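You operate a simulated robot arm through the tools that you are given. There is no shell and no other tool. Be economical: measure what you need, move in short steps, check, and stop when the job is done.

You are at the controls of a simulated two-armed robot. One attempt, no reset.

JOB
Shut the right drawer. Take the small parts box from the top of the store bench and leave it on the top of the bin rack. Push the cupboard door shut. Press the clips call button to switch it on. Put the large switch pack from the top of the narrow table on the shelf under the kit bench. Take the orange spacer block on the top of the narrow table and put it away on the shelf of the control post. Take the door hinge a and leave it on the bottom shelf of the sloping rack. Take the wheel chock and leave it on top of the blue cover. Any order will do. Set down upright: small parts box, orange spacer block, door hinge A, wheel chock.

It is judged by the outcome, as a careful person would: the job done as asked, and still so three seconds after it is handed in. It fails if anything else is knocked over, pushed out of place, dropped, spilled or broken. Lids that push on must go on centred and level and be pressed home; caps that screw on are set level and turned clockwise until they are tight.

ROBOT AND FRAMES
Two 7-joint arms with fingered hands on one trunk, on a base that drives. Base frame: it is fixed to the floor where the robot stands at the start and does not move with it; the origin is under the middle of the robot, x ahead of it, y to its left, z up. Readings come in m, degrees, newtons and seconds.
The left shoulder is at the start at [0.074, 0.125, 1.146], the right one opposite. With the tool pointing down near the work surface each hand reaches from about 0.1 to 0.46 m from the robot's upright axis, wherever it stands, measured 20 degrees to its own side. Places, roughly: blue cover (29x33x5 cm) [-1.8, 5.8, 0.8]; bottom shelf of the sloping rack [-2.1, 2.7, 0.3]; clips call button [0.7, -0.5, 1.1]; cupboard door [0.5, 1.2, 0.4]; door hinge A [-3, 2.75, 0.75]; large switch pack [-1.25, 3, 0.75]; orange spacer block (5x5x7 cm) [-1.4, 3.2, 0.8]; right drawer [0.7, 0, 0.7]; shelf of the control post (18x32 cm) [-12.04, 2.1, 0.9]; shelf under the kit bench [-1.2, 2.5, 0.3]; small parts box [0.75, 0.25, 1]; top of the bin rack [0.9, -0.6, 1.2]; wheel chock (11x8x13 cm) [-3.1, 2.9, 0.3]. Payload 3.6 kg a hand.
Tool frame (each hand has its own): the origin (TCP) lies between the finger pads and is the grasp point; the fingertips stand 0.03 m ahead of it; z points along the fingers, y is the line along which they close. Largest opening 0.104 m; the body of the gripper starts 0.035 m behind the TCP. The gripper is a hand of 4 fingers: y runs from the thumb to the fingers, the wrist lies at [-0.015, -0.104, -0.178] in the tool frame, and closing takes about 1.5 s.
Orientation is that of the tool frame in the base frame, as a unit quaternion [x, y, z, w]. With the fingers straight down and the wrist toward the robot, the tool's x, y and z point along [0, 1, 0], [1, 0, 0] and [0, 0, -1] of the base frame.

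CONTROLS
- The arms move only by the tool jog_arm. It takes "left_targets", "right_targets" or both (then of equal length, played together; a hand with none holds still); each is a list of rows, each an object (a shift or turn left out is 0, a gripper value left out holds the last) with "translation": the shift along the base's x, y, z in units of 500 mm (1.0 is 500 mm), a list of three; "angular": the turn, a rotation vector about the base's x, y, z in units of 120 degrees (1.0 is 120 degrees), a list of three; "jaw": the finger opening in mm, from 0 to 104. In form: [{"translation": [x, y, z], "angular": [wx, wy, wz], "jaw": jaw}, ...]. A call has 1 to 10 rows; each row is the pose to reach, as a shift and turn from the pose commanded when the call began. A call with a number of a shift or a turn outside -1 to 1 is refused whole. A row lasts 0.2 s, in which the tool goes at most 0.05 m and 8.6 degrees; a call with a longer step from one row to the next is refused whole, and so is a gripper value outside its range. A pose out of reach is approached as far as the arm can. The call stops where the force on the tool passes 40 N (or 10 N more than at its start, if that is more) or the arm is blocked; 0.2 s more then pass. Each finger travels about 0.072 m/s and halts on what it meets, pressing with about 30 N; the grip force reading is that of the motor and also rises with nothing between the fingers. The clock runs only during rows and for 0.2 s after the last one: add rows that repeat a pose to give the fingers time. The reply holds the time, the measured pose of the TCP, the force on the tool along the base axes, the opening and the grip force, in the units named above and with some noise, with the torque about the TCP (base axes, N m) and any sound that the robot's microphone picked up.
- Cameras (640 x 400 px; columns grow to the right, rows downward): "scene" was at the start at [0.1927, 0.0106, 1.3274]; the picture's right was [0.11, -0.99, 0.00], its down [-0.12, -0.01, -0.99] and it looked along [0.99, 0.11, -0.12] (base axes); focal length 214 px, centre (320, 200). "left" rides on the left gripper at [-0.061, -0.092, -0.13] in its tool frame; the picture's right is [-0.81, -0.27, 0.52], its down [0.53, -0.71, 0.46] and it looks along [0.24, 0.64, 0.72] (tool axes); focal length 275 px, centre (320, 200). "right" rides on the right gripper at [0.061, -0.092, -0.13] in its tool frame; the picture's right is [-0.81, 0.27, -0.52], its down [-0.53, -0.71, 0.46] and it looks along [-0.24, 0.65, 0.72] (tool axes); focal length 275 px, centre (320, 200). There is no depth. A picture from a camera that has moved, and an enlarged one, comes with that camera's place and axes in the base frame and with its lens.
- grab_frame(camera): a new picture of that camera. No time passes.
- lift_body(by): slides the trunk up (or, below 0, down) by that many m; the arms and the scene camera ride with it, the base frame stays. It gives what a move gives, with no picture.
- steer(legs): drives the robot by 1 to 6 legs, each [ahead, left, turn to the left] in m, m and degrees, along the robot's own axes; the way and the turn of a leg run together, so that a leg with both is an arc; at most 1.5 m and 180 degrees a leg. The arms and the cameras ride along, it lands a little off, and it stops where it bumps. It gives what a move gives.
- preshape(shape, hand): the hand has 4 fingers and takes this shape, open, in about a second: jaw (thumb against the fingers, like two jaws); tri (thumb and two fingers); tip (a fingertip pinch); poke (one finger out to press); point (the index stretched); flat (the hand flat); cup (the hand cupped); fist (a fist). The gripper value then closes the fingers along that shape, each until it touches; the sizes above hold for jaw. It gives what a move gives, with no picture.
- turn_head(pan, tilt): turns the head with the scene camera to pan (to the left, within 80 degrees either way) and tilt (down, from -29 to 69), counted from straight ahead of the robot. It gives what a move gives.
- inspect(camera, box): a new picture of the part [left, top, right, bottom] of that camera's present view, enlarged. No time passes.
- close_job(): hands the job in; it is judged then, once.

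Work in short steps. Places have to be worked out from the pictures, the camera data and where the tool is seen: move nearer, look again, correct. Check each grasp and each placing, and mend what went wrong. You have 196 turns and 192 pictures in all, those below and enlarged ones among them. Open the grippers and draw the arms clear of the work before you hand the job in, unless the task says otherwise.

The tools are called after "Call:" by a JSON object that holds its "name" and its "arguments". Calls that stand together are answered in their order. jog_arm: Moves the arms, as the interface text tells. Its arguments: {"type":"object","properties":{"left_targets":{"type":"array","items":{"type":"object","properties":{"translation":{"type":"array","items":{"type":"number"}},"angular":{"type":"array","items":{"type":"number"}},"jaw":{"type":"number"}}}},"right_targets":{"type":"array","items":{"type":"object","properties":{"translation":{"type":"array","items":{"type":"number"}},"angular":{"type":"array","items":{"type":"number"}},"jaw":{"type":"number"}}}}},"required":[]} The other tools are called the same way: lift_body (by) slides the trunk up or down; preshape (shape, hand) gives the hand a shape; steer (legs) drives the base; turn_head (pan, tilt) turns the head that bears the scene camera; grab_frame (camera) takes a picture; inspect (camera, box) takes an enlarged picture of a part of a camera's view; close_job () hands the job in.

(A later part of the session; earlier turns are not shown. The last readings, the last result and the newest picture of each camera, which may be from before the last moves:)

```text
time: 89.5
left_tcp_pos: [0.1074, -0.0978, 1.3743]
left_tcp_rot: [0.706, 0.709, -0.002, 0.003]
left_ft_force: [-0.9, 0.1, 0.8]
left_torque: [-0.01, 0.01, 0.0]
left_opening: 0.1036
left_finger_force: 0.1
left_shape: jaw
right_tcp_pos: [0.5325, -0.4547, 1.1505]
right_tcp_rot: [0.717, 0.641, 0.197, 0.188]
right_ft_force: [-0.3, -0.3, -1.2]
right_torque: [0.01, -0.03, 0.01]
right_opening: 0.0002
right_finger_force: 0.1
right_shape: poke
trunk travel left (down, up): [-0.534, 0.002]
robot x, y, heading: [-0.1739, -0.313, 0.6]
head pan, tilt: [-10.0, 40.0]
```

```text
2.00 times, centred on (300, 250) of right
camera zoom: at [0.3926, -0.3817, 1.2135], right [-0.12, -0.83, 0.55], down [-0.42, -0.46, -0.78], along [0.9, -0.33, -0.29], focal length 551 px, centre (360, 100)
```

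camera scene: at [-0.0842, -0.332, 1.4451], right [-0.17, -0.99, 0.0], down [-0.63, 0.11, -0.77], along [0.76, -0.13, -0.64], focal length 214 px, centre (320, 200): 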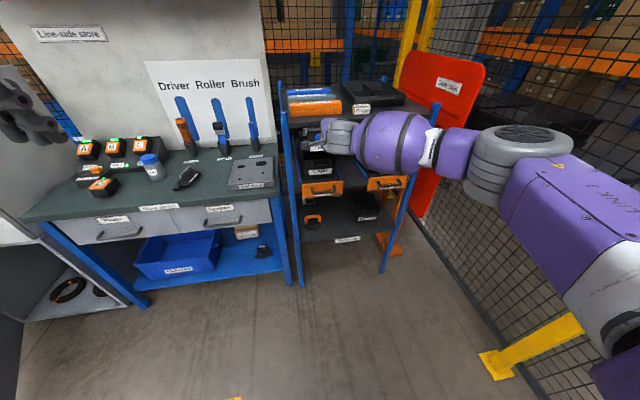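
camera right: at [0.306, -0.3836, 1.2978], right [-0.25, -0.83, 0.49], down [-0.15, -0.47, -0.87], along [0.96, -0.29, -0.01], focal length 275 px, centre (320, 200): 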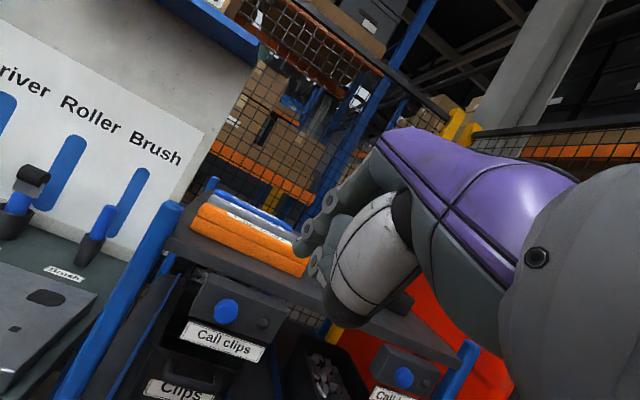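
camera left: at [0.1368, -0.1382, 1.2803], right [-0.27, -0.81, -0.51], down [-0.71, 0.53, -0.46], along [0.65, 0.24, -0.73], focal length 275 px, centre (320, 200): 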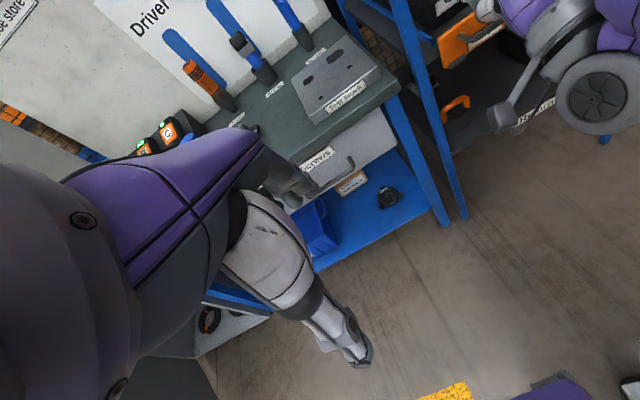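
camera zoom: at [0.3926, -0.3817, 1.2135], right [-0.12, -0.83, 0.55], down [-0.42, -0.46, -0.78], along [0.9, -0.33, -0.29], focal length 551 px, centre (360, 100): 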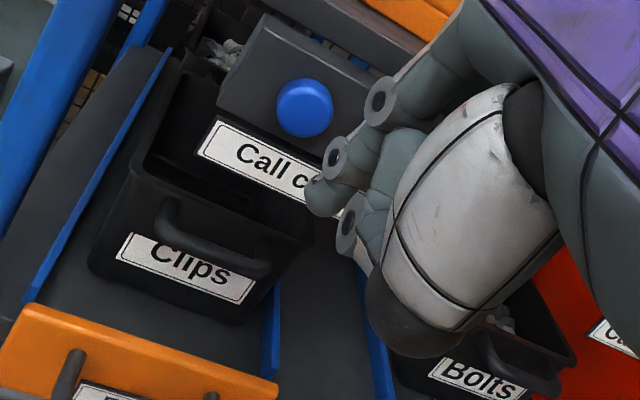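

Clear reach now. Fingertip is ~(0.56,-0.45,1.12); I lower 1.5 cm, shift slightly right and press forward in small steps until force builds.

Call:
{"name": "jog_arm", "arguments": {"right_targets": [{"translation": [0.04, -0.014, -0.03]}, {"translation": [0.1, -0.014, -0.03]}, {"translation": [0.13, -0.014, -0.03]}, {"translation": [0.15, -0.014, -0.03]}, {"translation": [0.16, -0.014, -0.03]}]}}

Call:
{"name": "inspect", "arguments": {"camera": "right", "box": [180, 150, 420, 350]}}

```text
time: 90.7
left_tcp_pos: [0.1091, -0.0969, 1.3736]
left_tcp_rot: [0.706, 0.708, -0.003, 0.003]
left_ft_force: [-1.1, 0.3, 0.3]
left_torque: [0.01, 0.0, -0.03]
left_opening: 0.1036
left_finger_force: 0.0
left_shape: jaw
right_tcp_pos: [0.6133, -0.4632, 1.1336]
right_tcp_rot: [0.718, 0.64, 0.198, 0.189]
right_ft_force: [0.1, 0.8, 0.1]
right_torque: [0.01, -0.02, -0.01]
right_opening: 0.0001
right_finger_force: 0.0
right_shape: poke
trunk travel left (down, up): [-0.534, 0.002]
robot x, y, heading: [-0.17, -0.3188, 0.3]
head pan, tilt: [-10.0, 40.0]
```

```text
2.00 times, centred on (300, 250) of right
camera zoom: at [0.4723, -0.3899, 1.1963], right [-0.12, -0.83, 0.55], down [-0.42, -0.46, -0.78], along [0.9, -0.33, -0.29], focal length 551 px, centre (360, 100)
```

zoom: 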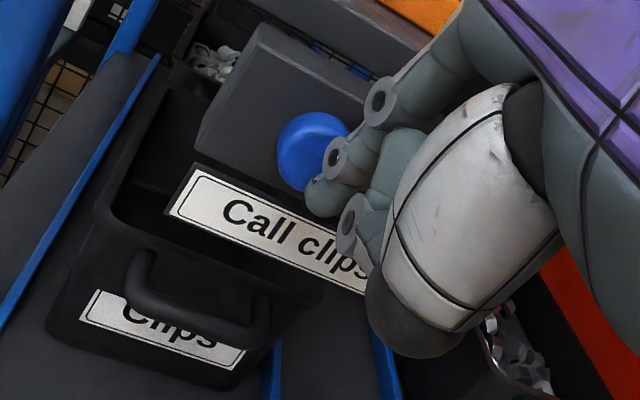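

Tip nearly at the button; I raise a touch and press on.

Call:
{"name": "jog_arm", "arguments": {"right_targets": [{"translation": [0.01, 0.006, 0.012]}, {"translation": [0.025, 0.006, 0.012]}, {"translation": [0.04, 0.006, 0.012]}, {"translation": [0.05, 0.006, 0.012]}, {"translation": [0.06, 0.006, 0.012]}]}}

Call:
{"name": "inspect", "arguments": {"camera": "right", "box": [180, 150, 420, 350]}}

```text
time: 91.9
left_tcp_pos: [0.108, -0.0979, 1.3736]
left_tcp_rot: [0.706, 0.708, -0.002, 0.003]
left_ft_force: [0.1, 0.0, 0.1]
left_torque: [0.03, 0.0, -0.04]
left_opening: 0.1037
left_finger_force: 0.0
left_shape: jaw
right_tcp_pos: [0.6144, -0.4593, 1.1484]
right_tcp_rot: [0.718, 0.641, 0.196, 0.188]
right_ft_force: [0.0, 0.1, -0.1]
right_torque: [0.0, 0.0, -0.01]
right_opening: 0.0001
right_finger_force: 0.1
right_shape: poke
right hand out of reach, approached as far as the arm can: row 1, 2, 3, 4, 5
trunk travel left (down, up): [-0.534, 0.002]
robot x, y, heading: [-0.1724, -0.3189, 0.5]
head pan, tilt: [-10.0, 40.0]
```

```text
2.00 times, centred on (300, 250) of right
camera zoom: at [0.474, -0.3849, 1.2121], right [-0.12, -0.83, 0.55], down [-0.42, -0.46, -0.78], along [0.9, -0.33, -0.29], focal length 551 px, centre (360, 100)
```

zoom: 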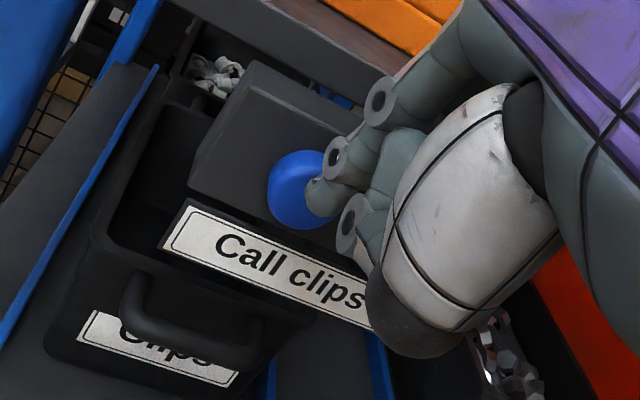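

At full stretch. I pull the hand back 5 cm, drive forward 7 cm, then press by the arm.

Call:
{"name": "jog_arm", "arguments": {"right_targets": [{"translation": [-0.06, 0, 0]}, {"translation": [-0.12, 0.004, -0.008]}]}}

Call:
{"name": "steer", "arguments": {"legs": [[0.07, 0, 0]]}}

Call:
{"name": "inspect", "arguments": {"camera": "right", "box": [180, 150, 420, 350]}}

```text
time: 92.5
left_tcp_pos: [0.1078, -0.0975, 1.374]
left_tcp_rot: [0.706, 0.708, -0.003, 0.003]
left_ft_force: [0.3, 0.4, 1.0]
left_torque: [-0.03, 0.0, 0.01]
left_opening: 0.1037
left_finger_force: 0.1
left_shape: jaw
right_tcp_pos: [0.5534, -0.4569, 1.1434]
right_tcp_rot: [0.718, 0.64, 0.197, 0.19]
right_ft_force: [-0.6, 0.7, -0.1]
right_torque: [0.0, 0.01, -0.02]
right_opening: 0.0
right_finger_force: 0.1
right_shape: poke
trunk travel left (down, up): [-0.534, 0.002]
robot x, y, heading: [-0.1714, -0.3186, 0.3]
head pan, tilt: [-10.0, 40.0]
```

```text
time: 93.5
left_tcp_pos: [0.1772, -0.0978, 1.3744]
left_tcp_rot: [0.707, 0.708, -0.002, 0.003]
left_ft_force: [-0.3, 0.5, 0.9]
left_torque: [0.0, 0.0, 0.05]
left_opening: 0.104
left_finger_force: 0.1
left_shape: jaw
right_tcp_pos: [0.6231, -0.4564, 1.1433]
right_tcp_rot: [0.718, 0.64, 0.197, 0.189]
right_ft_force: [0.3, 0.2, 0.2]
right_torque: [-0.04, 0.04, -0.01]
right_opening: 0.0
right_finger_force: 0.0
right_shape: poke
trunk travel left (down, up): [-0.534, 0.002]
robot x, y, heading: [-0.1073, -0.3192, 0.1]
head pan, tilt: [-10.0, 40.0]
heard: click
```

```text
2.00 times, centred on (300, 250) of right
camera zoom: at [0.4825, -0.3832, 1.207], right [-0.12, -0.83, 0.55], down [-0.42, -0.46, -0.78], along [0.9, -0.33, -0.29], focal length 551 px, centre (360, 100)
```

zoom: 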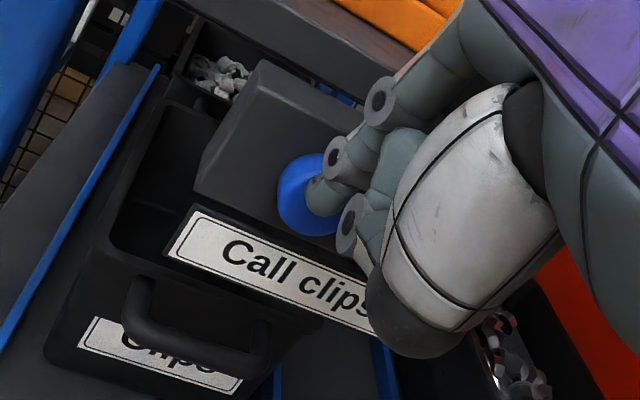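

A click was heard during the drive. I withdraw the hand and check the button's lamp.

Call:
{"name": "jog_arm", "arguments": {"right_targets": [{"translation": [-0.06, 0, 0]}, {"translation": [-0.14, 0, 0]}, {"translation": [-0.22, -0.06, 0.02]}, {"translation": [-0.24, -0.14, 0.04]}, {"translation": [-0.24, -0.22, 0.06]}]}}

Call:
{"name": "inspect", "arguments": {"camera": "scene", "box": [270, 80, 450, 200]}}

```text
refused: row 3 steps farther than a row can; nothing moved
```

```text
3.33 times, centred on (360, 140) of scene
camera zoom: at [-0.0155, -0.3312, 1.4452], right [-0.17, -0.99, 0.0], down [-0.63, 0.11, -0.77], along [0.76, -0.13, -0.64], focal length 715 px, centre (187, 400)
```

zoom: 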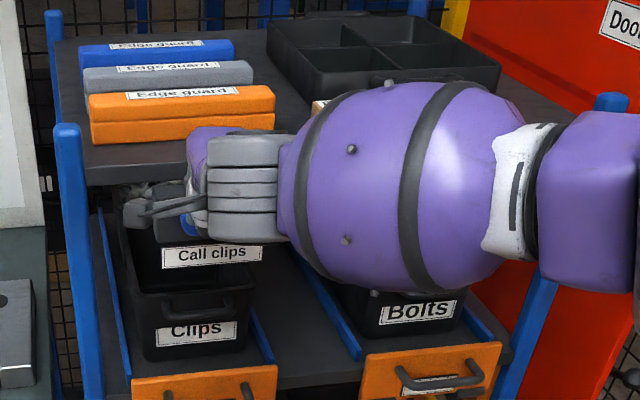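

A row was too long; I retry with shorter steps.

Call:
{"name": "jog_arm", "arguments": {"right_targets": [{"translation": [-0.06, 0, 0]}, {"translation": [-0.14, 0, 0]}, {"translation": [-0.2, -0.04, 0.02]}, {"translation": [-0.22, -0.12, 0.04]}, {"translation": [-0.24, -0.2, 0.06]}]}}

Call:
{"name": "inspect", "arguments": {"camera": "right", "box": [100, 50, 420, 300]}}

Call:
{"name": "inspect", "arguments": {"camera": "scene", "box": [270, 80, 450, 200]}}

```text
time: 94.7
left_tcp_pos: [0.1749, -0.0982, 1.3742]
left_tcp_rot: [0.707, 0.708, -0.002, 0.003]
left_ft_force: [-1.4, 0.2, -0.5]
left_torque: [-0.01, -0.04, 0.01]
left_opening: 0.1039
left_finger_force: 0.0
left_shape: jaw
right_tcp_pos: [0.5006, -0.5603, 1.1727]
right_tcp_rot: [0.718, 0.64, 0.197, 0.189]
right_ft_force: [-0.3, -0.1, 0.5]
right_torque: [0.02, 0.01, -0.03]
right_opening: 0.0
right_finger_force: 0.1
right_shape: poke
trunk travel left (down, up): [-0.534, 0.002]
robot x, y, heading: [-0.1034, -0.3151, 0.7]
head pan, tilt: [-10.0, 40.0]
```

```text
1.60 times, centred on (260, 175) of right
camera zoom: at [0.36, -0.4857, 1.2366], right [-0.12, -0.83, 0.55], down [-0.42, -0.46, -0.78], along [0.9, -0.33, -0.29], focal length 440 px, centre (416, 240)
```

zoom: 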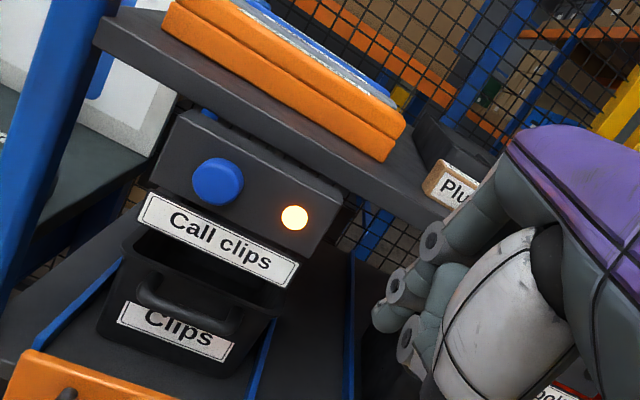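

```text
3.33 times, centred on (360, 140) of scene
camera zoom: at [-0.0161, -0.3323, 1.4451], right [-0.17, -0.99, 0.0], down [-0.63, 0.11, -0.77], along [0.76, -0.13, -0.64], focal length 715 px, centre (187, 400)
```

zoom: 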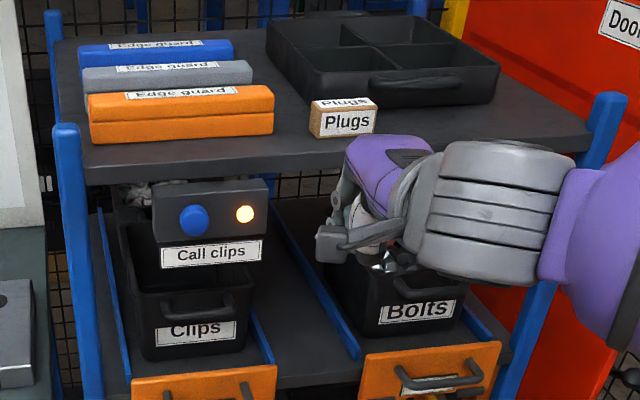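

The clips lamp is lit. Next, the cupboard door: I retract, restore the jaw shape, and drive back and left to look at it.

Call:
{"name": "steer", "arguments": {"legs": [[-0.35, 0, 0], [0, 1.0, 0]]}}

Call:
{"name": "preshape", "arguments": {"hand": "right", "shape": "jaw"}}

Call:
{"name": "jog_arm", "arguments": {"right_targets": [{"translation": [-0.04, 0, 0], "angular": [0, 0.06, 0]}, {"translation": [-0.08, 0, 0], "angular": [0, 0.12, 0]}, {"translation": [-0.12, 0.02, 0], "angular": [0, 0.18, 0]}, {"translation": [-0.16, 0.04, 0], "angular": [0, 0.24, 0.03]}, {"translation": [-0.2, 0.06, 0], "angular": [0, 0.26, 0.04]}]}}

Call:
{"name": "turn_head", "arguments": {"pan": 25, "tilt": 35}}

Call:
{"name": "grab_frame", "arguments": {"camera": "scene"}}

```text
time: 105.7
left_tcp_pos: [-0.1862, 0.914, 1.374]
left_tcp_rot: [0.702, 0.712, -0.002, 0.002]
left_ft_force: [-0.2, -0.1, 0.1]
left_torque: [-0.04, -0.03, -0.02]
left_opening: 0.1039
left_finger_force: 0.1
left_shape: jaw
right_tcp_pos: [0.1436, 0.4557, 1.1723]
right_tcp_rot: [0.715, 0.644, 0.198, 0.187]
right_ft_force: [0.3, 0.5, -0.4]
right_torque: [-0.02, 0.0, -0.02]
right_opening: 0.0003
right_finger_force: 0.1
right_shape: poke
trunk travel left (down, up): [-0.534, 0.002]
robot x, y, heading: [-0.4645, 0.6904, 1.0]
head pan, tilt: [-10.0, 40.0]
```

```text
time: 106.6
left_tcp_pos: [-0.1861, 0.9145, 1.3743]
left_tcp_rot: [0.702, 0.712, -0.002, 0.003]
left_ft_force: [-0.7, 0.8, 0.0]
left_torque: [0.0, 0.0, 0.01]
left_opening: 0.1038
left_finger_force: 0.0
left_shape: jaw
right_tcp_pos: [0.1431, 0.4554, 1.1732]
right_tcp_rot: [0.715, 0.644, 0.197, 0.187]
right_ft_force: [0.6, 0.8, -0.4]
right_torque: [-0.03, 0.0, -0.01]
right_opening: 0.1038
right_finger_force: 0.0
right_shape: jaw
trunk travel left (down, up): [-0.534, 0.002]
robot x, y, heading: [-0.4656, 0.6898, 1.0]
head pan, tilt: [-10.0, 40.0]
```

```text
time: 107.8
left_tcp_pos: [-0.1866, 0.9153, 1.3744]
left_tcp_rot: [0.702, 0.712, -0.002, 0.003]
left_ft_force: [-1.0, -0.2, -1.2]
left_torque: [0.01, 0.01, 0.0]
left_opening: 0.1038
left_finger_force: 0.0
left_shape: jaw
right_tcp_pos: [0.043, 0.4866, 1.1734]
right_tcp_rot: [0.713, 0.701, 0.006, -0.002]
right_ft_force: [-0.5, 0.0, -0.2]
right_torque: [0.01, -0.03, 0.01]
right_opening: 0.104
right_finger_force: 0.1
right_shape: jaw
trunk travel left (down, up): [-0.534, 0.002]
robot x, y, heading: [-0.4645, 0.6918, 1.1]
head pan, tilt: [-10.0, 40.0]
```

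```text
time: 108.8
left_tcp_pos: [-0.1854, 0.9131, 1.3745]
left_tcp_rot: [0.702, 0.712, -0.002, 0.002]
left_ft_force: [0.1, -0.3, 0.7]
left_torque: [-0.02, -0.01, 0.02]
left_opening: 0.1035
left_finger_force: 0.2
left_shape: jaw
right_tcp_pos: [0.0443, 0.4864, 1.1738]
right_tcp_rot: [0.715, 0.7, 0.006, -0.002]
right_ft_force: [0.4, 0.3, 0.3]
right_torque: [0.0, -0.01, 0.01]
right_opening: 0.1039
right_finger_force: 0.1
right_shape: jaw
trunk travel left (down, up): [-0.534, 0.002]
robot x, y, heading: [-0.4661, 0.6937, 0.8]
head pan, tilt: [25.0, 35.0]
```

```text
131 pictures are left
camera scene: at [-0.3804, 0.7293, 1.4526], right [0.44, -0.9, 0.0], down [-0.52, -0.25, -0.82], along [0.74, 0.36, -0.57], focal length 214 px, centre (320, 200)
```

scene: 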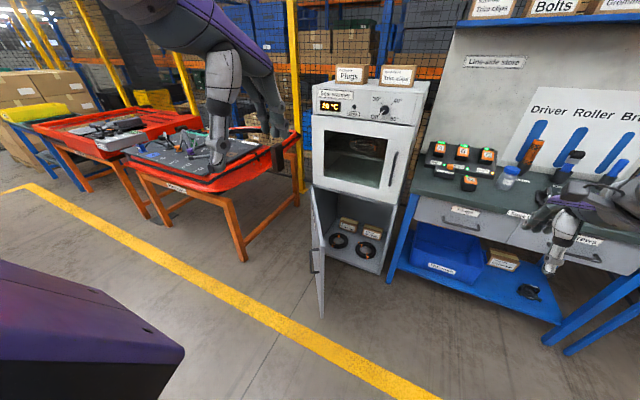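

The lower door is hinged on its left (about (0.70,1.33)), open ~58°, free edge near (0.24,1.04). I go to its outer side, lower the trunk, and prepare the right hand, closed and tilted, to push it.

Call:
{"name": "steer", "arguments": {"legs": [[0.08, 0.68, -1]]}}

Call:
{"name": "lift_body", "arguments": {"by": -0.5}}

Call:
{"name": "jog_arm", "arguments": {"right_targets": [{"translation": [0.0, 0, 0], "angular": [0, -0.06, 0], "jaw": 0}, {"translation": [0.02, 0, 0], "angular": [0, -0.12, 0]}, {"translation": [0.04, 0, 0], "angular": [0, -0.18, 0]}, {"translation": [0.06, 0, 0], "angular": [0, -0.24, 0]}, {"translation": [0.08, 0, 0], "angular": [0, -0.3, 0]}, {"translation": [0.1, 0, 0], "angular": [0, -0.34, 0]}, {"translation": [0.12, 0, -0.04], "angular": [0, -0.34, 0]}, {"translation": [0.14, 0, -0.08], "angular": [0, -0.34, 0]}]}}

Call:
{"name": "turn_head", "arguments": {"pan": -5, "tilt": 30}}

Call:
{"name": "grab_frame", "arguments": {"camera": "scene"}}

```text
time: 115.2
left_tcp_pos: [-0.1119, 1.5818, 1.374]
left_tcp_rot: [0.705, 0.71, -0.002, 0.003]
left_ft_force: [0.8, -0.5, 0.2]
left_torque: [0.02, 0.0, 0.01]
left_opening: 0.1038
left_finger_force: 0.1
left_shape: jaw
right_tcp_pos: [0.1139, 1.1558, 1.1718]
right_tcp_rot: [0.716, 0.698, 0.006, -0.001]
right_ft_force: [1.2, -0.7, 0.0]
right_torque: [-0.02, 0.02, 0.0]
right_opening: 0.1043
right_finger_force: 0.1
right_shape: jaw
trunk travel left (down, up): [-0.534, 0.002]
robot x, y, heading: [-0.396, 1.3613, 0.7]
head pan, tilt: [25.0, 35.0]
```

```text
refused: -0.5 is not a number from -0.4 to 0.4
```

```text
time: 117.0
left_tcp_pos: [-0.1129, 1.5835, 1.3741]
left_tcp_rot: [0.705, 0.71, -0.001, 0.002]
left_ft_force: [0.1, 0.6, 0.9]
left_torque: [0.0, 0.01, -0.05]
left_opening: 0.1038
left_finger_force: 0.1
left_shape: jaw
right_tcp_pos: [0.1492, 1.1545, 1.1733]
right_tcp_rot: [0.687, 0.671, 0.203, 0.19]
right_ft_force: [0.7, -1.1, 0.0]
right_torque: [0.02, -0.03, 0.01]
right_opening: 0.0
right_finger_force: 30.2
right_shape: jaw
right hand out of reach, approached as far as the arm can: row 5, 6, 7, 8
trunk travel left (down, up): [-0.534, 0.002]
robot x, y, heading: [-0.3938, 1.3659, 0.6]
head pan, tilt: [25.0, 35.0]
```

```text
time: 117.9
left_tcp_pos: [-0.113, 1.5824, 1.3742]
left_tcp_rot: [0.705, 0.709, -0.002, 0.003]
left_ft_force: [-0.8, -0.5, -0.2]
left_torque: [0.01, 0.03, 0.04]
left_opening: 0.1037
left_finger_force: 0.1
left_shape: jaw
right_tcp_pos: [0.1496, 1.1539, 1.1739]
right_tcp_rot: [0.687, 0.671, 0.203, 0.19]
right_ft_force: [0.1, 0.1, -0.1]
right_torque: [0.04, 0.01, 0.01]
right_opening: 0.0
right_finger_force: 30.0
right_shape: jaw
trunk travel left (down, up): [-0.534, 0.002]
robot x, y, heading: [-0.3904, 1.3607, 0.6]
head pan, tilt: [-5.0, 30.0]
```

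```text
130 pictures are left
camera scene: at [-0.2973, 1.3554, 1.4604], right [-0.08, -1.0, 0.0], down [-0.5, 0.04, -0.87], along [0.86, -0.07, -0.5], focal length 214 px, centre (320, 200)
```

scene: 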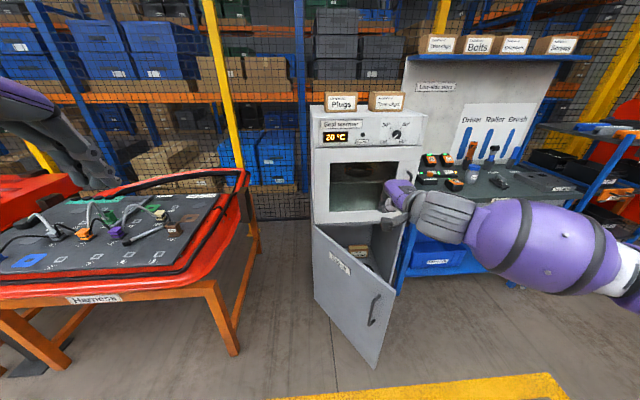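

The door's outer face is in clear view: top z≈0.70, free edge at (0.226,1.02). The hand is on its outer side; I lower the trunk in two steps.

Call:
{"name": "lift_body", "arguments": {"by": -0.4}}

Call:
{"name": "lift_body", "arguments": {"by": -0.12}}

Call:
{"name": "grab_frame", "arguments": {"camera": "scene"}}

```text
time: 121.8
left_tcp_pos: [-0.1135, 1.5832, 0.9743]
left_tcp_rot: [0.705, 0.71, -0.001, 0.004]
left_ft_force: [0.2, -1.0, 0.5]
left_torque: [-0.02, 0.04, 0.03]
left_opening: 0.1038
left_finger_force: 0.0
left_shape: jaw
right_tcp_pos: [0.1659, 1.1527, 0.7014]
right_tcp_rot: [0.7, 0.686, 0.146, 0.135]
right_ft_force: [0.0, -0.3, 0.2]
right_torque: [-0.01, 0.02, 0.06]
right_opening: 0.0002
right_finger_force: 29.9
right_shape: jaw
trunk travel left (down, up): [-0.134, 0.402]
robot x, y, heading: [-0.3879, 1.3611, 0.8]
head pan, tilt: [-5.0, 30.0]
```

```text
time: 122.8
left_tcp_pos: [-0.1084, 1.5837, 0.8823]
left_tcp_rot: [0.703, 0.711, -0.002, 0.012]
left_ft_force: [3.0, 0.4, 4.4]
left_torque: [-0.02, 0.17, 0.0]
left_opening: 0.0997
left_finger_force: 0.0
left_shape: jaw
right_tcp_pos: [0.166, 1.1531, 0.6049]
right_tcp_rot: [0.7, 0.686, 0.145, 0.132]
right_ft_force: [0.5, -0.5, -0.6]
right_torque: [0.02, 0.02, -0.02]
right_opening: 0.0
right_finger_force: 30.0
right_shape: jaw
trunk travel left (down, up): [-0.038, 0.498]
robot x, y, heading: [-0.3918, 1.3631, 0.6]
head pan, tilt: [-5.0, 30.0]
stopped: the force on the tool passed its limit at 54 N (the readings are from after the stop); the commanded pose is now the measured one
```

```text
129 pictures are left
camera scene: at [-0.0989, 1.3576, 0.9321], right [-0.08, -1.0, 0.0], down [-0.5, 0.04, -0.87], along [0.86, -0.07, -0.5], focal length 214 px, centre (320, 200)
```

scene: 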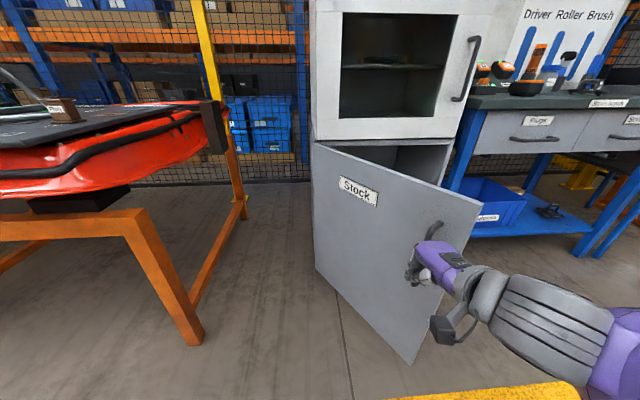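

The left hand touched something while coming down. I look through its camera.

Call:
{"name": "grab_frame", "arguments": {"camera": "left"}}

Call:
{"name": "turn_head", "arguments": {"pan": 50, "tilt": 35}}

Call:
{"name": "grab_frame", "arguments": {"camera": "scene"}}

```text
128 pictures are left
camera left: at [-0.2004, 1.5231, 1.0139], right [-0.26, -0.82, -0.5], down [-0.71, 0.52, -0.48], along [0.65, 0.24, -0.72], focal length 275 px, centre (320, 200)
```

left: 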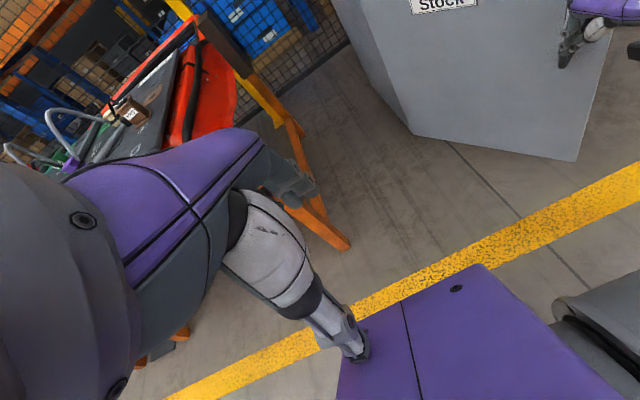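

```text
time: 124.1
left_tcp_pos: [-0.1081, 1.5822, 0.8847]
left_tcp_rot: [0.703, 0.711, -0.003, 0.012]
left_ft_force: [7.4, -0.3, 14.4]
left_torque: [-0.07, 0.7, 0.0]
left_opening: 0.0998
left_finger_force: 0.0
left_shape: jaw
right_tcp_pos: [0.1665, 1.1536, 0.6043]
right_tcp_rot: [0.701, 0.686, 0.144, 0.131]
right_ft_force: [0.0, -0.6, -0.2]
right_torque: [0.01, 0.0, 0.04]
right_opening: 0.0
right_finger_force: 30.2
right_shape: jaw
trunk travel left (down, up): [-0.038, 0.498]
robot x, y, heading: [-0.3899, 1.3627, 0.5]
head pan, tilt: [50.0, 35.0]
```

```text
127 pictures are left
camera scene: at [-0.1332, 1.4325, 0.9248], right [0.77, -0.63, 0.0], down [-0.36, -0.44, -0.82], along [0.52, 0.63, -0.57], focal length 214 px, centre (320, 200)
```

scene: 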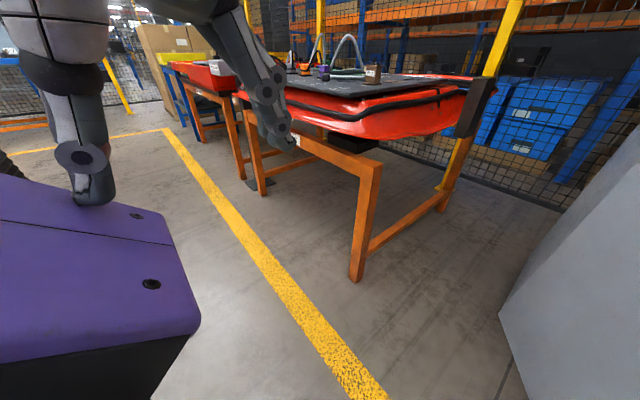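

The left thumb just rests on the robot's own chassis. I raise the left hand off it.

Call:
{"name": "jog_arm", "arguments": {"left_targets": [{"translation": [0, 0, 0.06]}, {"translation": [0, 0, 0.12]}, {"translation": [0, 0, 0.2]}, {"translation": [0, 0, 0.28]}, {"translation": [0, 0, 0.28]}]}}

Call:
{"name": "turn_head", "arguments": {"pan": -15, "tilt": 35}}

```text
time: 125.3
left_tcp_pos: [-0.1066, 1.584, 1.0247]
left_tcp_rot: [0.704, 0.71, -0.002, 0.01]
left_ft_force: [-0.9, -0.1, -0.5]
left_torque: [0.02, 0.02, 0.0]
left_opening: 0.1038
left_finger_force: 0.1
left_shape: jaw
right_tcp_pos: [0.1664, 1.1526, 0.6039]
right_tcp_rot: [0.701, 0.686, 0.144, 0.131]
right_ft_force: [0.5, 0.6, -0.3]
right_torque: [0.02, -0.03, 0.0]
right_opening: 0.0001
right_finger_force: 29.8
right_shape: jaw
trunk travel left (down, up): [-0.038, 0.498]
robot x, y, heading: [-0.3951, 1.3614, 0.4]
head pan, tilt: [50.0, 35.0]
```

```text
time: 126.7
left_tcp_pos: [-0.1075, 1.5847, 1.0234]
left_tcp_rot: [0.704, 0.71, -0.002, 0.011]
left_ft_force: [-0.6, 0.5, 0.3]
left_torque: [0.01, 0.0, 0.01]
left_opening: 0.1038
left_finger_force: 0.2
left_shape: jaw
right_tcp_pos: [0.1671, 1.1532, 0.605]
right_tcp_rot: [0.701, 0.686, 0.144, 0.131]
right_ft_force: [-0.3, 0.7, -0.4]
right_torque: [0.01, 0.01, -0.05]
right_opening: 0.0002
right_finger_force: 29.9
right_shape: jaw
trunk travel left (down, up): [-0.038, 0.498]
robot x, y, heading: [-0.3926, 1.3607, 0.5]
head pan, tilt: [-15.0, 35.0]
```

Now push: move the hand to the door face about 10 cm from its free edge, then along the closing direction.

Call:
{"name": "jog_arm", "arguments": {"right_targets": [{"translation": [0.08, 0.0, 0]}, {"translation": [0.16, 0.0, 0]}, {"translation": [0.24, 0.0, 0]}, {"translation": [0.3, -0.05, 0]}, {"translation": [0.34, -0.12, 0]}, {"translation": [0.38, -0.19, 0]}, {"translation": [0.42, -0.26, 0]}]}}

Call:
{"name": "grab_frame", "arguments": {"camera": "scene"}}

```text
time: 128.2
left_tcp_pos: [-0.1063, 1.5849, 1.0226]
left_tcp_rot: [0.703, 0.711, -0.003, 0.011]
left_ft_force: [0.2, -0.2, -0.6]
left_torque: [0.05, 0.02, -0.01]
left_opening: 0.1035
left_finger_force: 0.0
left_shape: jaw
right_tcp_pos: [0.3744, 1.0232, 0.6025]
right_tcp_rot: [0.701, 0.686, 0.143, 0.131]
right_ft_force: [-0.1, 0.3, -0.1]
right_torque: [0.0, -0.01, 0.0]
right_opening: 0.0
right_finger_force: 29.8
right_shape: jaw
trunk travel left (down, up): [-0.038, 0.498]
robot x, y, heading: [-0.3894, 1.3617, 0.5]
head pan, tilt: [-15.0, 35.0]
```

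```text
126 pictures are left
camera scene: at [-0.1037, 1.3425, 0.9248], right [-0.25, -0.97, 0.0], down [-0.56, 0.14, -0.82], along [0.79, -0.2, -0.57], focal length 214 px, centre (320, 200)
```

scene: 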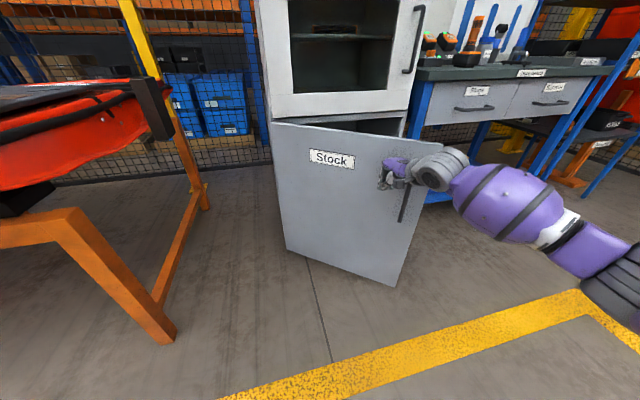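

The door is swinging in. Keep pushing.

Call:
{"name": "jog_arm", "arguments": {"right_targets": [{"translation": [0.07, -0.06, 0]}, {"translation": [0.14, -0.12, 0]}, {"translation": [0.22, -0.17, 0]}, {"translation": [0.3, -0.2, 0]}, {"translation": [0.38, -0.23, 0]}, {"translation": [0.46, -0.25, 0]}, {"translation": [0.52, -0.26, 0]}]}}

Call:
{"name": "grab_frame", "arguments": {"camera": "scene"}}

```text
time: 129.8
left_tcp_pos: [-0.1078, 1.5857, 1.024]
left_tcp_rot: [0.703, 0.711, -0.002, 0.012]
left_ft_force: [0.2, 1.2, -0.5]
left_torque: [0.02, 0.0, 0.0]
left_opening: 0.1037
left_finger_force: 0.1
left_shape: jaw
right_tcp_pos: [0.4549, 0.9658, 0.6225]
right_tcp_rot: [0.7, 0.686, 0.145, 0.131]
right_ft_force: [0.1, -0.1, -0.2]
right_torque: [0.03, -0.04, 0.02]
right_opening: 0.0
right_finger_force: 30.3
right_shape: jaw
right hand out of reach, approached as far as the arm can: row 3, 4, 5, 6, 7
trunk travel left (down, up): [-0.038, 0.498]
robot x, y, heading: [-0.3902, 1.3636, 0.5]
head pan, tilt: [-15.0, 35.0]
```

```text
125 pictures are left
camera scene: at [-0.1038, 1.3427, 0.9248], right [-0.25, -0.97, 0.0], down [-0.56, 0.14, -0.82], along [0.79, -0.2, -0.57], focal length 214 px, centre (320, 200)
```

scene: 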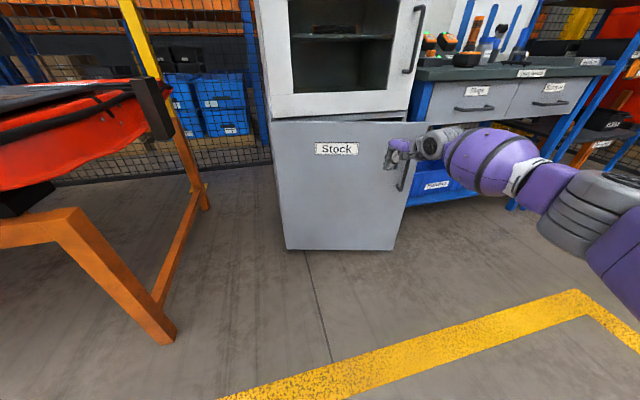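

At the arm's limit, door ~25° open. I drive forward-right so the hand keeps pushing.

Call:
{"name": "steer", "arguments": {"legs": [[0.14, -0.08, 0]]}}

Call:
{"name": "grab_frame", "arguments": {"camera": "scene"}}

```text
time: 131.3
left_tcp_pos: [0.035, 1.5065, 1.024]
left_tcp_rot: [0.703, 0.711, -0.002, 0.011]
left_ft_force: [-0.4, -0.2, -0.1]
left_torque: [0.03, -0.01, -0.04]
left_opening: 0.1038
left_finger_force: 0.1
left_shape: jaw
right_tcp_pos: [0.5967, 0.8867, 0.6218]
right_tcp_rot: [0.7, 0.687, 0.144, 0.13]
right_ft_force: [0.8, -0.3, 0.1]
right_torque: [0.0, 0.03, -0.01]
right_opening: 0.0
right_finger_force: 30.0
right_shape: jaw
trunk travel left (down, up): [-0.038, 0.498]
robot x, y, heading: [-0.2481, 1.2837, 0.4]
head pan, tilt: [-15.0, 35.0]
```

```text
124 pictures are left
camera scene: at [0.0386, 1.2635, 0.9247], right [-0.25, -0.97, 0.0], down [-0.56, 0.14, -0.82], along [0.79, -0.2, -0.57], focal length 214 px, centre (320, 200)
```

scene: 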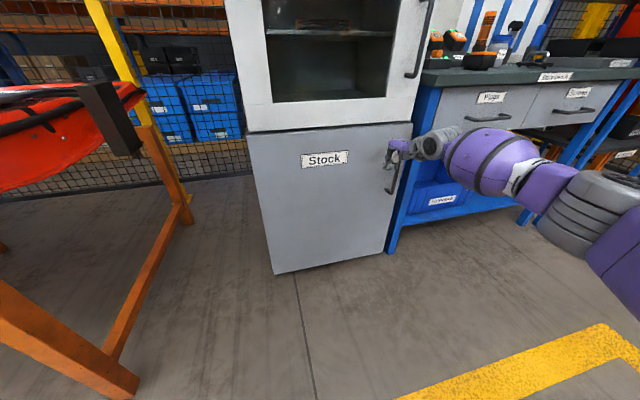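

Nearly shut. I move the base 5 cm more (hand first pulled back a little), then press with the arm to seat it.

Call:
{"name": "jog_arm", "arguments": {"right_targets": [{"translation": [-0.08, 0.03, 0]}, {"translation": [-0.14, 0.06, 0]}]}}

Call:
{"name": "steer", "arguments": {"legs": [[0.12, 0, 0]]}}

Call:
{"name": "jog_arm", "arguments": {"right_targets": [{"translation": [0.04, 0, 0]}, {"translation": [0.08, 0, 0]}, {"translation": [0.11, 0, 0]}, {"translation": [0.14, 0, 0]}, {"translation": [0.17, 0, 0]}, {"translation": [0.2, 0, 0]}, {"translation": [0.23, 0, 0]}]}}

Call:
{"name": "grab_frame", "arguments": {"camera": "scene"}}

```text
time: 131.9
left_tcp_pos: [0.0348, 1.506, 1.0241]
left_tcp_rot: [0.703, 0.711, -0.002, 0.011]
left_ft_force: [-0.6, 0.9, -0.2]
left_torque: [-0.01, 0.01, 0.0]
left_opening: 0.1035
left_finger_force: 0.0
left_shape: jaw
right_tcp_pos: [0.5259, 0.9165, 0.6233]
right_tcp_rot: [0.701, 0.686, 0.145, 0.132]
right_ft_force: [0.3, 0.4, -0.7]
right_torque: [-0.02, -0.01, 0.0]
right_opening: 0.0
right_finger_force: 29.9
right_shape: jaw
trunk travel left (down, up): [-0.038, 0.498]
robot x, y, heading: [-0.251, 1.2834, 0.6]
head pan, tilt: [-15.0, 35.0]
```

```text
time: 133.1
left_tcp_pos: [0.1546, 1.5077, 1.0245]
left_tcp_rot: [0.703, 0.711, -0.003, 0.011]
left_ft_force: [-0.6, 0.0, -0.5]
left_torque: [-0.02, 0.01, -0.01]
left_opening: 0.1038
left_finger_force: 0.0
left_shape: jaw
right_tcp_pos: [0.6466, 0.9179, 0.6227]
right_tcp_rot: [0.699, 0.687, 0.145, 0.131]
right_ft_force: [-0.4, 0.2, 0.5]
right_torque: [-0.02, -0.02, -0.02]
right_opening: 0.0003
right_finger_force: 29.6
right_shape: jaw
trunk travel left (down, up): [-0.038, 0.498]
robot x, y, heading: [-0.1287, 1.2809, 0.7]
head pan, tilt: [-15.0, 35.0]
```

```text
time: 133.6
left_tcp_pos: [0.1508, 1.5085, 1.0252]
left_tcp_rot: [0.703, 0.711, -0.001, 0.013]
left_ft_force: [0.1, -1.3, 0.3]
left_torque: [0.0, 0.02, 0.01]
left_opening: 0.1039
left_finger_force: 0.1
left_shape: jaw
right_tcp_pos: [0.6663, 0.9163, 0.6263]
right_tcp_rot: [0.701, 0.686, 0.144, 0.132]
right_ft_force: [-36.5, 5.9, 9.4]
right_torque: [-0.23, -0.91, -0.42]
right_opening: 0.0
right_finger_force: 30.1
right_shape: jaw
trunk travel left (down, up): [-0.038, 0.498]
robot x, y, heading: [-0.1305, 1.2842, 0.6]
head pan, tilt: [-15.0, 35.0]
stopped in row 2 (right hand): the force on the tool passed its limit at 56 N (the readings are from after the stop); the commanded pose is now the measured one
```

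```text
123 pictures are left
camera scene: at [0.1545, 1.2655, 0.9258], right [-0.25, -0.97, 0.0], down [-0.55, 0.14, -0.82], along [0.8, -0.2, -0.57], focal length 214 px, centre (320, 200)
```

scene: 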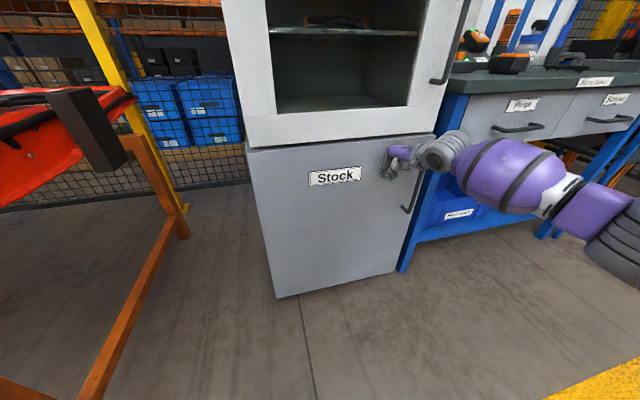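

The door resists firmly (56 N) and sits flush with the frame. I withdraw and verify it stays shut.

Call:
{"name": "jog_arm", "arguments": {"right_targets": [{"translation": [-0.05, 0.02, 0.0]}, {"translation": [-0.13, 0.03, 0.02]}, {"translation": [-0.21, 0.03, 0.06]}, {"translation": [-0.27, 0.03, 0.12]}]}}

Call:
{"name": "steer", "arguments": {"legs": [[-0.3, 0, 0]]}}

Call:
{"name": "grab_frame", "arguments": {"camera": "scene"}}

```text
time: 134.6
left_tcp_pos: [0.1546, 1.5079, 1.0235]
left_tcp_rot: [0.704, 0.711, -0.002, 0.011]
left_ft_force: [0.4, 0.4, -0.1]
left_torque: [-0.02, 0.01, -0.02]
left_opening: 0.1036
left_finger_force: 0.0
left_shape: jaw
right_tcp_pos: [0.5362, 0.9307, 0.6811]
right_tcp_rot: [0.701, 0.687, 0.143, 0.13]
right_ft_force: [-0.2, 0.6, -0.2]
right_torque: [0.0, 0.03, -0.01]
right_opening: 0.0
right_finger_force: 29.9
right_shape: jaw
trunk travel left (down, up): [-0.038, 0.498]
robot x, y, heading: [-0.1305, 1.2851, 0.6]
head pan, tilt: [-15.0, 35.0]
```

```text
time: 136.7
left_tcp_pos: [-0.1444, 1.5033, 1.0236]
left_tcp_rot: [0.705, 0.709, -0.003, 0.011]
left_ft_force: [-0.4, -0.2, 0.6]
left_torque: [-0.02, -0.02, 0.0]
left_opening: 0.1037
left_finger_force: 0.0
left_shape: jaw
right_tcp_pos: [0.2366, 0.9254, 0.6806]
right_tcp_rot: [0.703, 0.684, 0.143, 0.131]
right_ft_force: [-0.1, 0.5, -0.1]
right_torque: [-0.02, 0.03, -0.01]
right_opening: 0.0002
right_finger_force: 30.5
right_shape: jaw
trunk travel left (down, up): [-0.038, 0.498]
robot x, y, heading: [-0.4294, 1.2806, 0.2]
head pan, tilt: [-15.0, 35.0]
```

```text
122 pictures are left
camera scene: at [-0.1416, 1.2613, 0.9249], right [-0.25, -0.97, 0.0], down [-0.55, 0.14, -0.82], along [0.79, -0.21, -0.57], focal length 214 px, centre (320, 200)
```

scene: 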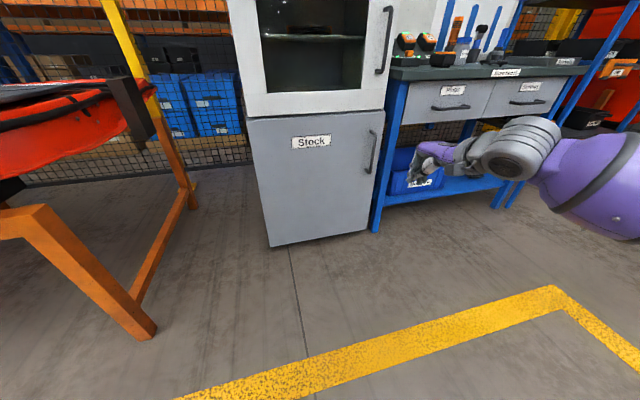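

The door stays shut. Next is the area around (-1…-3, 2.5…3.2). I raise the trunk, set the right hand down-pointing, then turn left to look.

Call:
{"name": "lift_body", "arguments": {"by": 0.38}}

Call:
{"name": "jog_arm", "arguments": {"right_targets": [{"translation": [-0.04, 0.02, 0], "angular": [0, 0.06, 0], "jaw": 100}, {"translation": [-0.08, 0.04, 0], "angular": [0, 0.12, 0]}, {"translation": [-0.14, 0.06, 0], "angular": [0, 0.18, 0]}, {"translation": [-0.2, 0.1, 0], "angular": [0, 0.19, 0]}, {"translation": [-0.26, 0.14, 0], "angular": [0, 0.19, 0]}]}}

Call:
{"name": "steer", "arguments": {"legs": [[-0.4, 0, 0], [0, 0, 90]]}}

Call:
{"name": "turn_head", "arguments": {"pan": 0, "tilt": 20}}

Call:
{"name": "grab_frame", "arguments": {"camera": "scene"}}

```text
time: 140.3
left_tcp_pos: [-0.1432, 1.5047, 1.4038]
left_tcp_rot: [0.704, 0.71, -0.003, 0.011]
left_ft_force: [-0.8, -0.1, 0.4]
left_torque: [0.0, -0.01, 0.0]
left_opening: 0.1037
left_finger_force: 0.1
left_shape: jaw
right_tcp_pos: [0.2368, 0.926, 1.061]
right_tcp_rot: [0.703, 0.684, 0.142, 0.13]
right_ft_force: [-0.7, 0.4, -0.1]
right_torque: [-0.02, 0.02, 0.01]
right_opening: 0.0
right_finger_force: 30.2
right_shape: jaw
trunk travel left (down, up): [-0.418, 0.118]
robot x, y, heading: [-0.4309, 1.2806, 0.3]
head pan, tilt: [-15.0, 35.0]
```

```text
time: 141.5
left_tcp_pos: [-0.1443, 1.5036, 1.4034]
left_tcp_rot: [0.705, 0.709, -0.002, 0.011]
left_ft_force: [-0.5, -0.3, -0.5]
left_torque: [-0.01, -0.03, -0.01]
left_opening: 0.1036
left_finger_force: 0.0
left_shape: jaw
right_tcp_pos: [0.105, 0.997, 1.0605]
right_tcp_rot: [0.717, 0.697, 0.001, -0.007]
right_ft_force: [0.8, -0.4, -0.4]
right_torque: [0.02, -0.02, 0.0]
right_opening: 0.0998
right_finger_force: 0.0
right_shape: jaw
trunk travel left (down, up): [-0.418, 0.118]
robot x, y, heading: [-0.4278, 1.2858, 0.4]
head pan, tilt: [-15.0, 35.0]
```

```text
time: 147.9
left_tcp_pos: [-1.0553, 1.5636, 1.4033]
left_tcp_rot: [-0.003, 1.0, 0.006, 0.01]
left_ft_force: [0.0, 0.3, -0.2]
left_torque: [0.0, 0.02, -0.01]
left_opening: 0.1039
left_finger_force: 0.1
left_shape: jaw
right_tcp_pos: [-0.548, 1.8145, 1.0606]
right_tcp_rot: [0.014, 1.0, -0.004, -0.006]
right_ft_force: [1.2, 0.8, 0.3]
right_torque: [0.0, 0.07, -0.01]
right_opening: 0.1
right_finger_force: 0.1
right_shape: jaw
trunk travel left (down, up): [-0.418, 0.118]
robot x, y, heading: [-0.8325, 1.28, 90.6]
head pan, tilt: [-15.0, 35.0]
```

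```text
time: 148.6
left_tcp_pos: [-1.0554, 1.5632, 1.4041]
left_tcp_rot: [-0.003, 1.0, 0.006, 0.01]
left_ft_force: [-1.0, -0.6, 0.6]
left_torque: [0.03, -0.02, 0.02]
left_opening: 0.1037
left_finger_force: 0.1
left_shape: jaw
right_tcp_pos: [-0.5477, 1.8148, 1.0607]
right_tcp_rot: [0.014, 1.0, -0.005, -0.006]
right_ft_force: [0.3, -0.4, 0.3]
right_torque: [0.0, 0.0, 0.0]
right_opening: 0.1001
right_finger_force: 0.1
right_shape: jaw
trunk travel left (down, up): [-0.418, 0.118]
robot x, y, heading: [-0.8317, 1.281, 90.4]
head pan, tilt: [0.0, 20.0]
```

```text
121 pictures are left
camera scene: at [-0.8334, 1.4614, 1.3474], right [1.0, 0.01, 0.0], down [0.0, -0.34, -0.94], along [-0.01, 0.94, -0.34], focal length 214 px, centre (320, 200)
```

scene: 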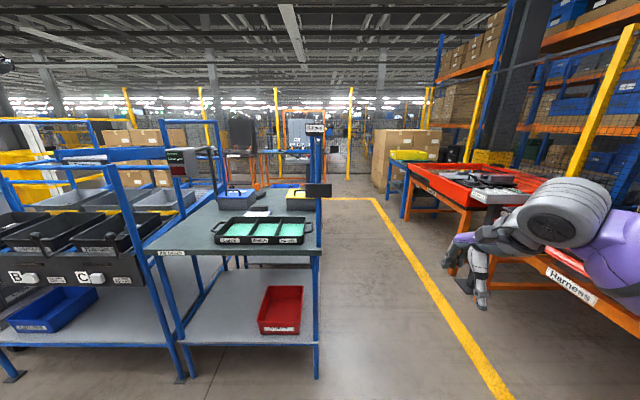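

Kit bench is ahead-left with a shelf under it; the sloping rack lies to its left. I zoom in on both.

Call:
{"name": "inspect", "arguments": {"camera": "scene", "box": [140, 110, 340, 240]}}

Call:
{"name": "turn_head", "arguments": {"pan": 35, "tilt": 20}}

Call:
{"name": "grab_frame", "arguments": {"camera": "scene"}}

```text
3.08 times, centred on (240, 175) of scene
camera zoom: at [-0.8334, 1.4614, 1.3474], right [1.0, 0.01, 0.0], down [0.0, -0.34, -0.94], along [-0.01, 0.94, -0.34], focal length 660 px, centre (566, 277)
```

zoom: 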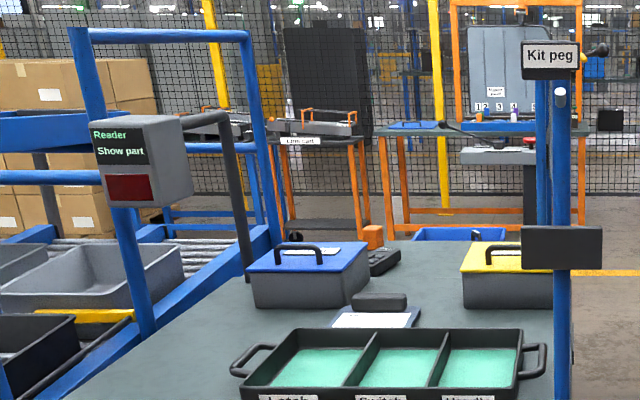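

```text
time: 149.7
left_tcp_pos: [-1.0554, 1.5631, 1.4024]
left_tcp_rot: [-0.004, 1.0, 0.007, 0.009]
left_ft_force: [-0.3, 0.1, 0.7]
left_torque: [-0.02, 0.01, -0.01]
left_opening: 0.1038
left_finger_force: 0.1
left_shape: jaw
right_tcp_pos: [-0.5481, 1.815, 1.0615]
right_tcp_rot: [0.013, 1.0, -0.004, -0.007]
right_ft_force: [-0.9, -0.2, 0.1]
right_torque: [-0.03, -0.03, -0.01]
right_opening: 0.1
right_finger_force: 0.2
right_shape: jaw
trunk travel left (down, up): [-0.418, 0.118]
robot x, y, heading: [-0.8326, 1.2787, 90.5]
head pan, tilt: [35.0, 20.0]
```

```text
119 pictures are left
camera scene: at [-0.8867, 1.4442, 1.3474], right [0.82, 0.58, 0.0], down [0.2, -0.28, -0.94], along [-0.54, 0.77, -0.34], focal length 214 px, centre (320, 200)
```

scene: 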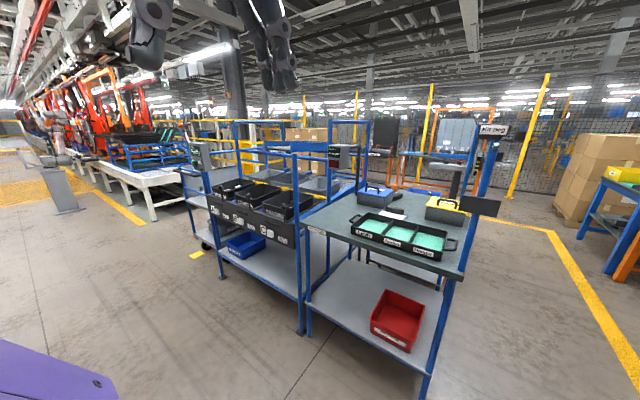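

The orange block and black pack sit on the narrow table behind the kit bench. I go up the aisle on the bench's right side.

Call:
{"name": "steer", "arguments": {"legs": [[0, -0.36, -0.4], [0.9, 0, 0]]}}

Call:
{"name": "turn_head", "arguments": {"pan": 50, "tilt": 30}}

Call:
{"name": "grab_frame", "arguments": {"camera": "scene"}}

```text
time: 157.8
left_tcp_pos: [-0.6907, 2.4846, 1.4037]
left_tcp_rot: [0.003, 1.0, 0.006, 0.01]
left_ft_force: [-0.2, -0.3, -0.2]
left_torque: [-0.02, -0.01, -0.02]
left_opening: 0.1037
left_finger_force: 0.0
left_shape: jaw
right_tcp_pos: [-0.1796, 2.7271, 1.0614]
right_tcp_rot: [0.02, 1.0, -0.004, -0.007]
right_ft_force: [0.3, -0.2, -0.7]
right_torque: [-0.01, 0.0, 0.01]
right_opening: 0.0998
right_finger_force: 0.0
right_shape: jaw
trunk travel left (down, up): [-0.418, 0.118]
robot x, y, heading: [-0.4699, 2.1973, 89.7]
head pan, tilt: [35.0, 20.0]
```

```text
time: 158.5
left_tcp_pos: [-0.69, 2.485, 1.4044]
left_tcp_rot: [0.004, 1.0, 0.007, 0.01]
left_ft_force: [0.4, -0.7, 0.2]
left_torque: [0.02, 0.01, -0.02]
left_opening: 0.1038
left_finger_force: 0.1
left_shape: jaw
right_tcp_pos: [-0.1789, 2.7278, 1.06]
right_tcp_rot: [0.02, 1.0, -0.005, -0.006]
right_ft_force: [-0.4, -0.7, 0.1]
right_torque: [0.01, -0.04, -0.02]
right_opening: 0.1001
right_finger_force: 0.1
right_shape: jaw
trunk travel left (down, up): [-0.418, 0.118]
robot x, y, heading: [-0.4693, 2.2002, 89.7]
head pan, tilt: [50.0, 30.0]
```

```text
118 pictures are left
camera scene: at [-0.5393, 2.3447, 1.3314], right [0.65, 0.76, 0.0], down [0.38, -0.32, -0.87], along [-0.66, 0.56, -0.5], focal length 214 px, centre (320, 200)
```

scene: 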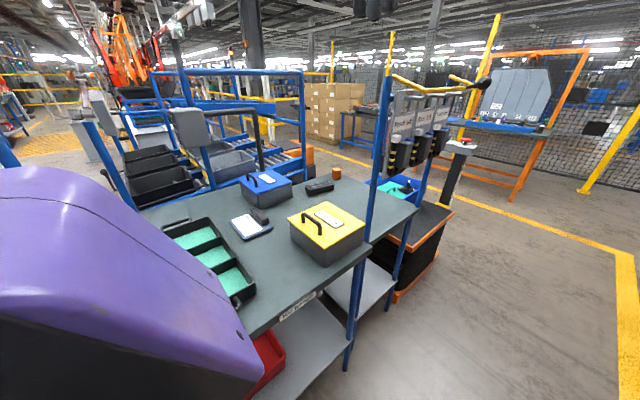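

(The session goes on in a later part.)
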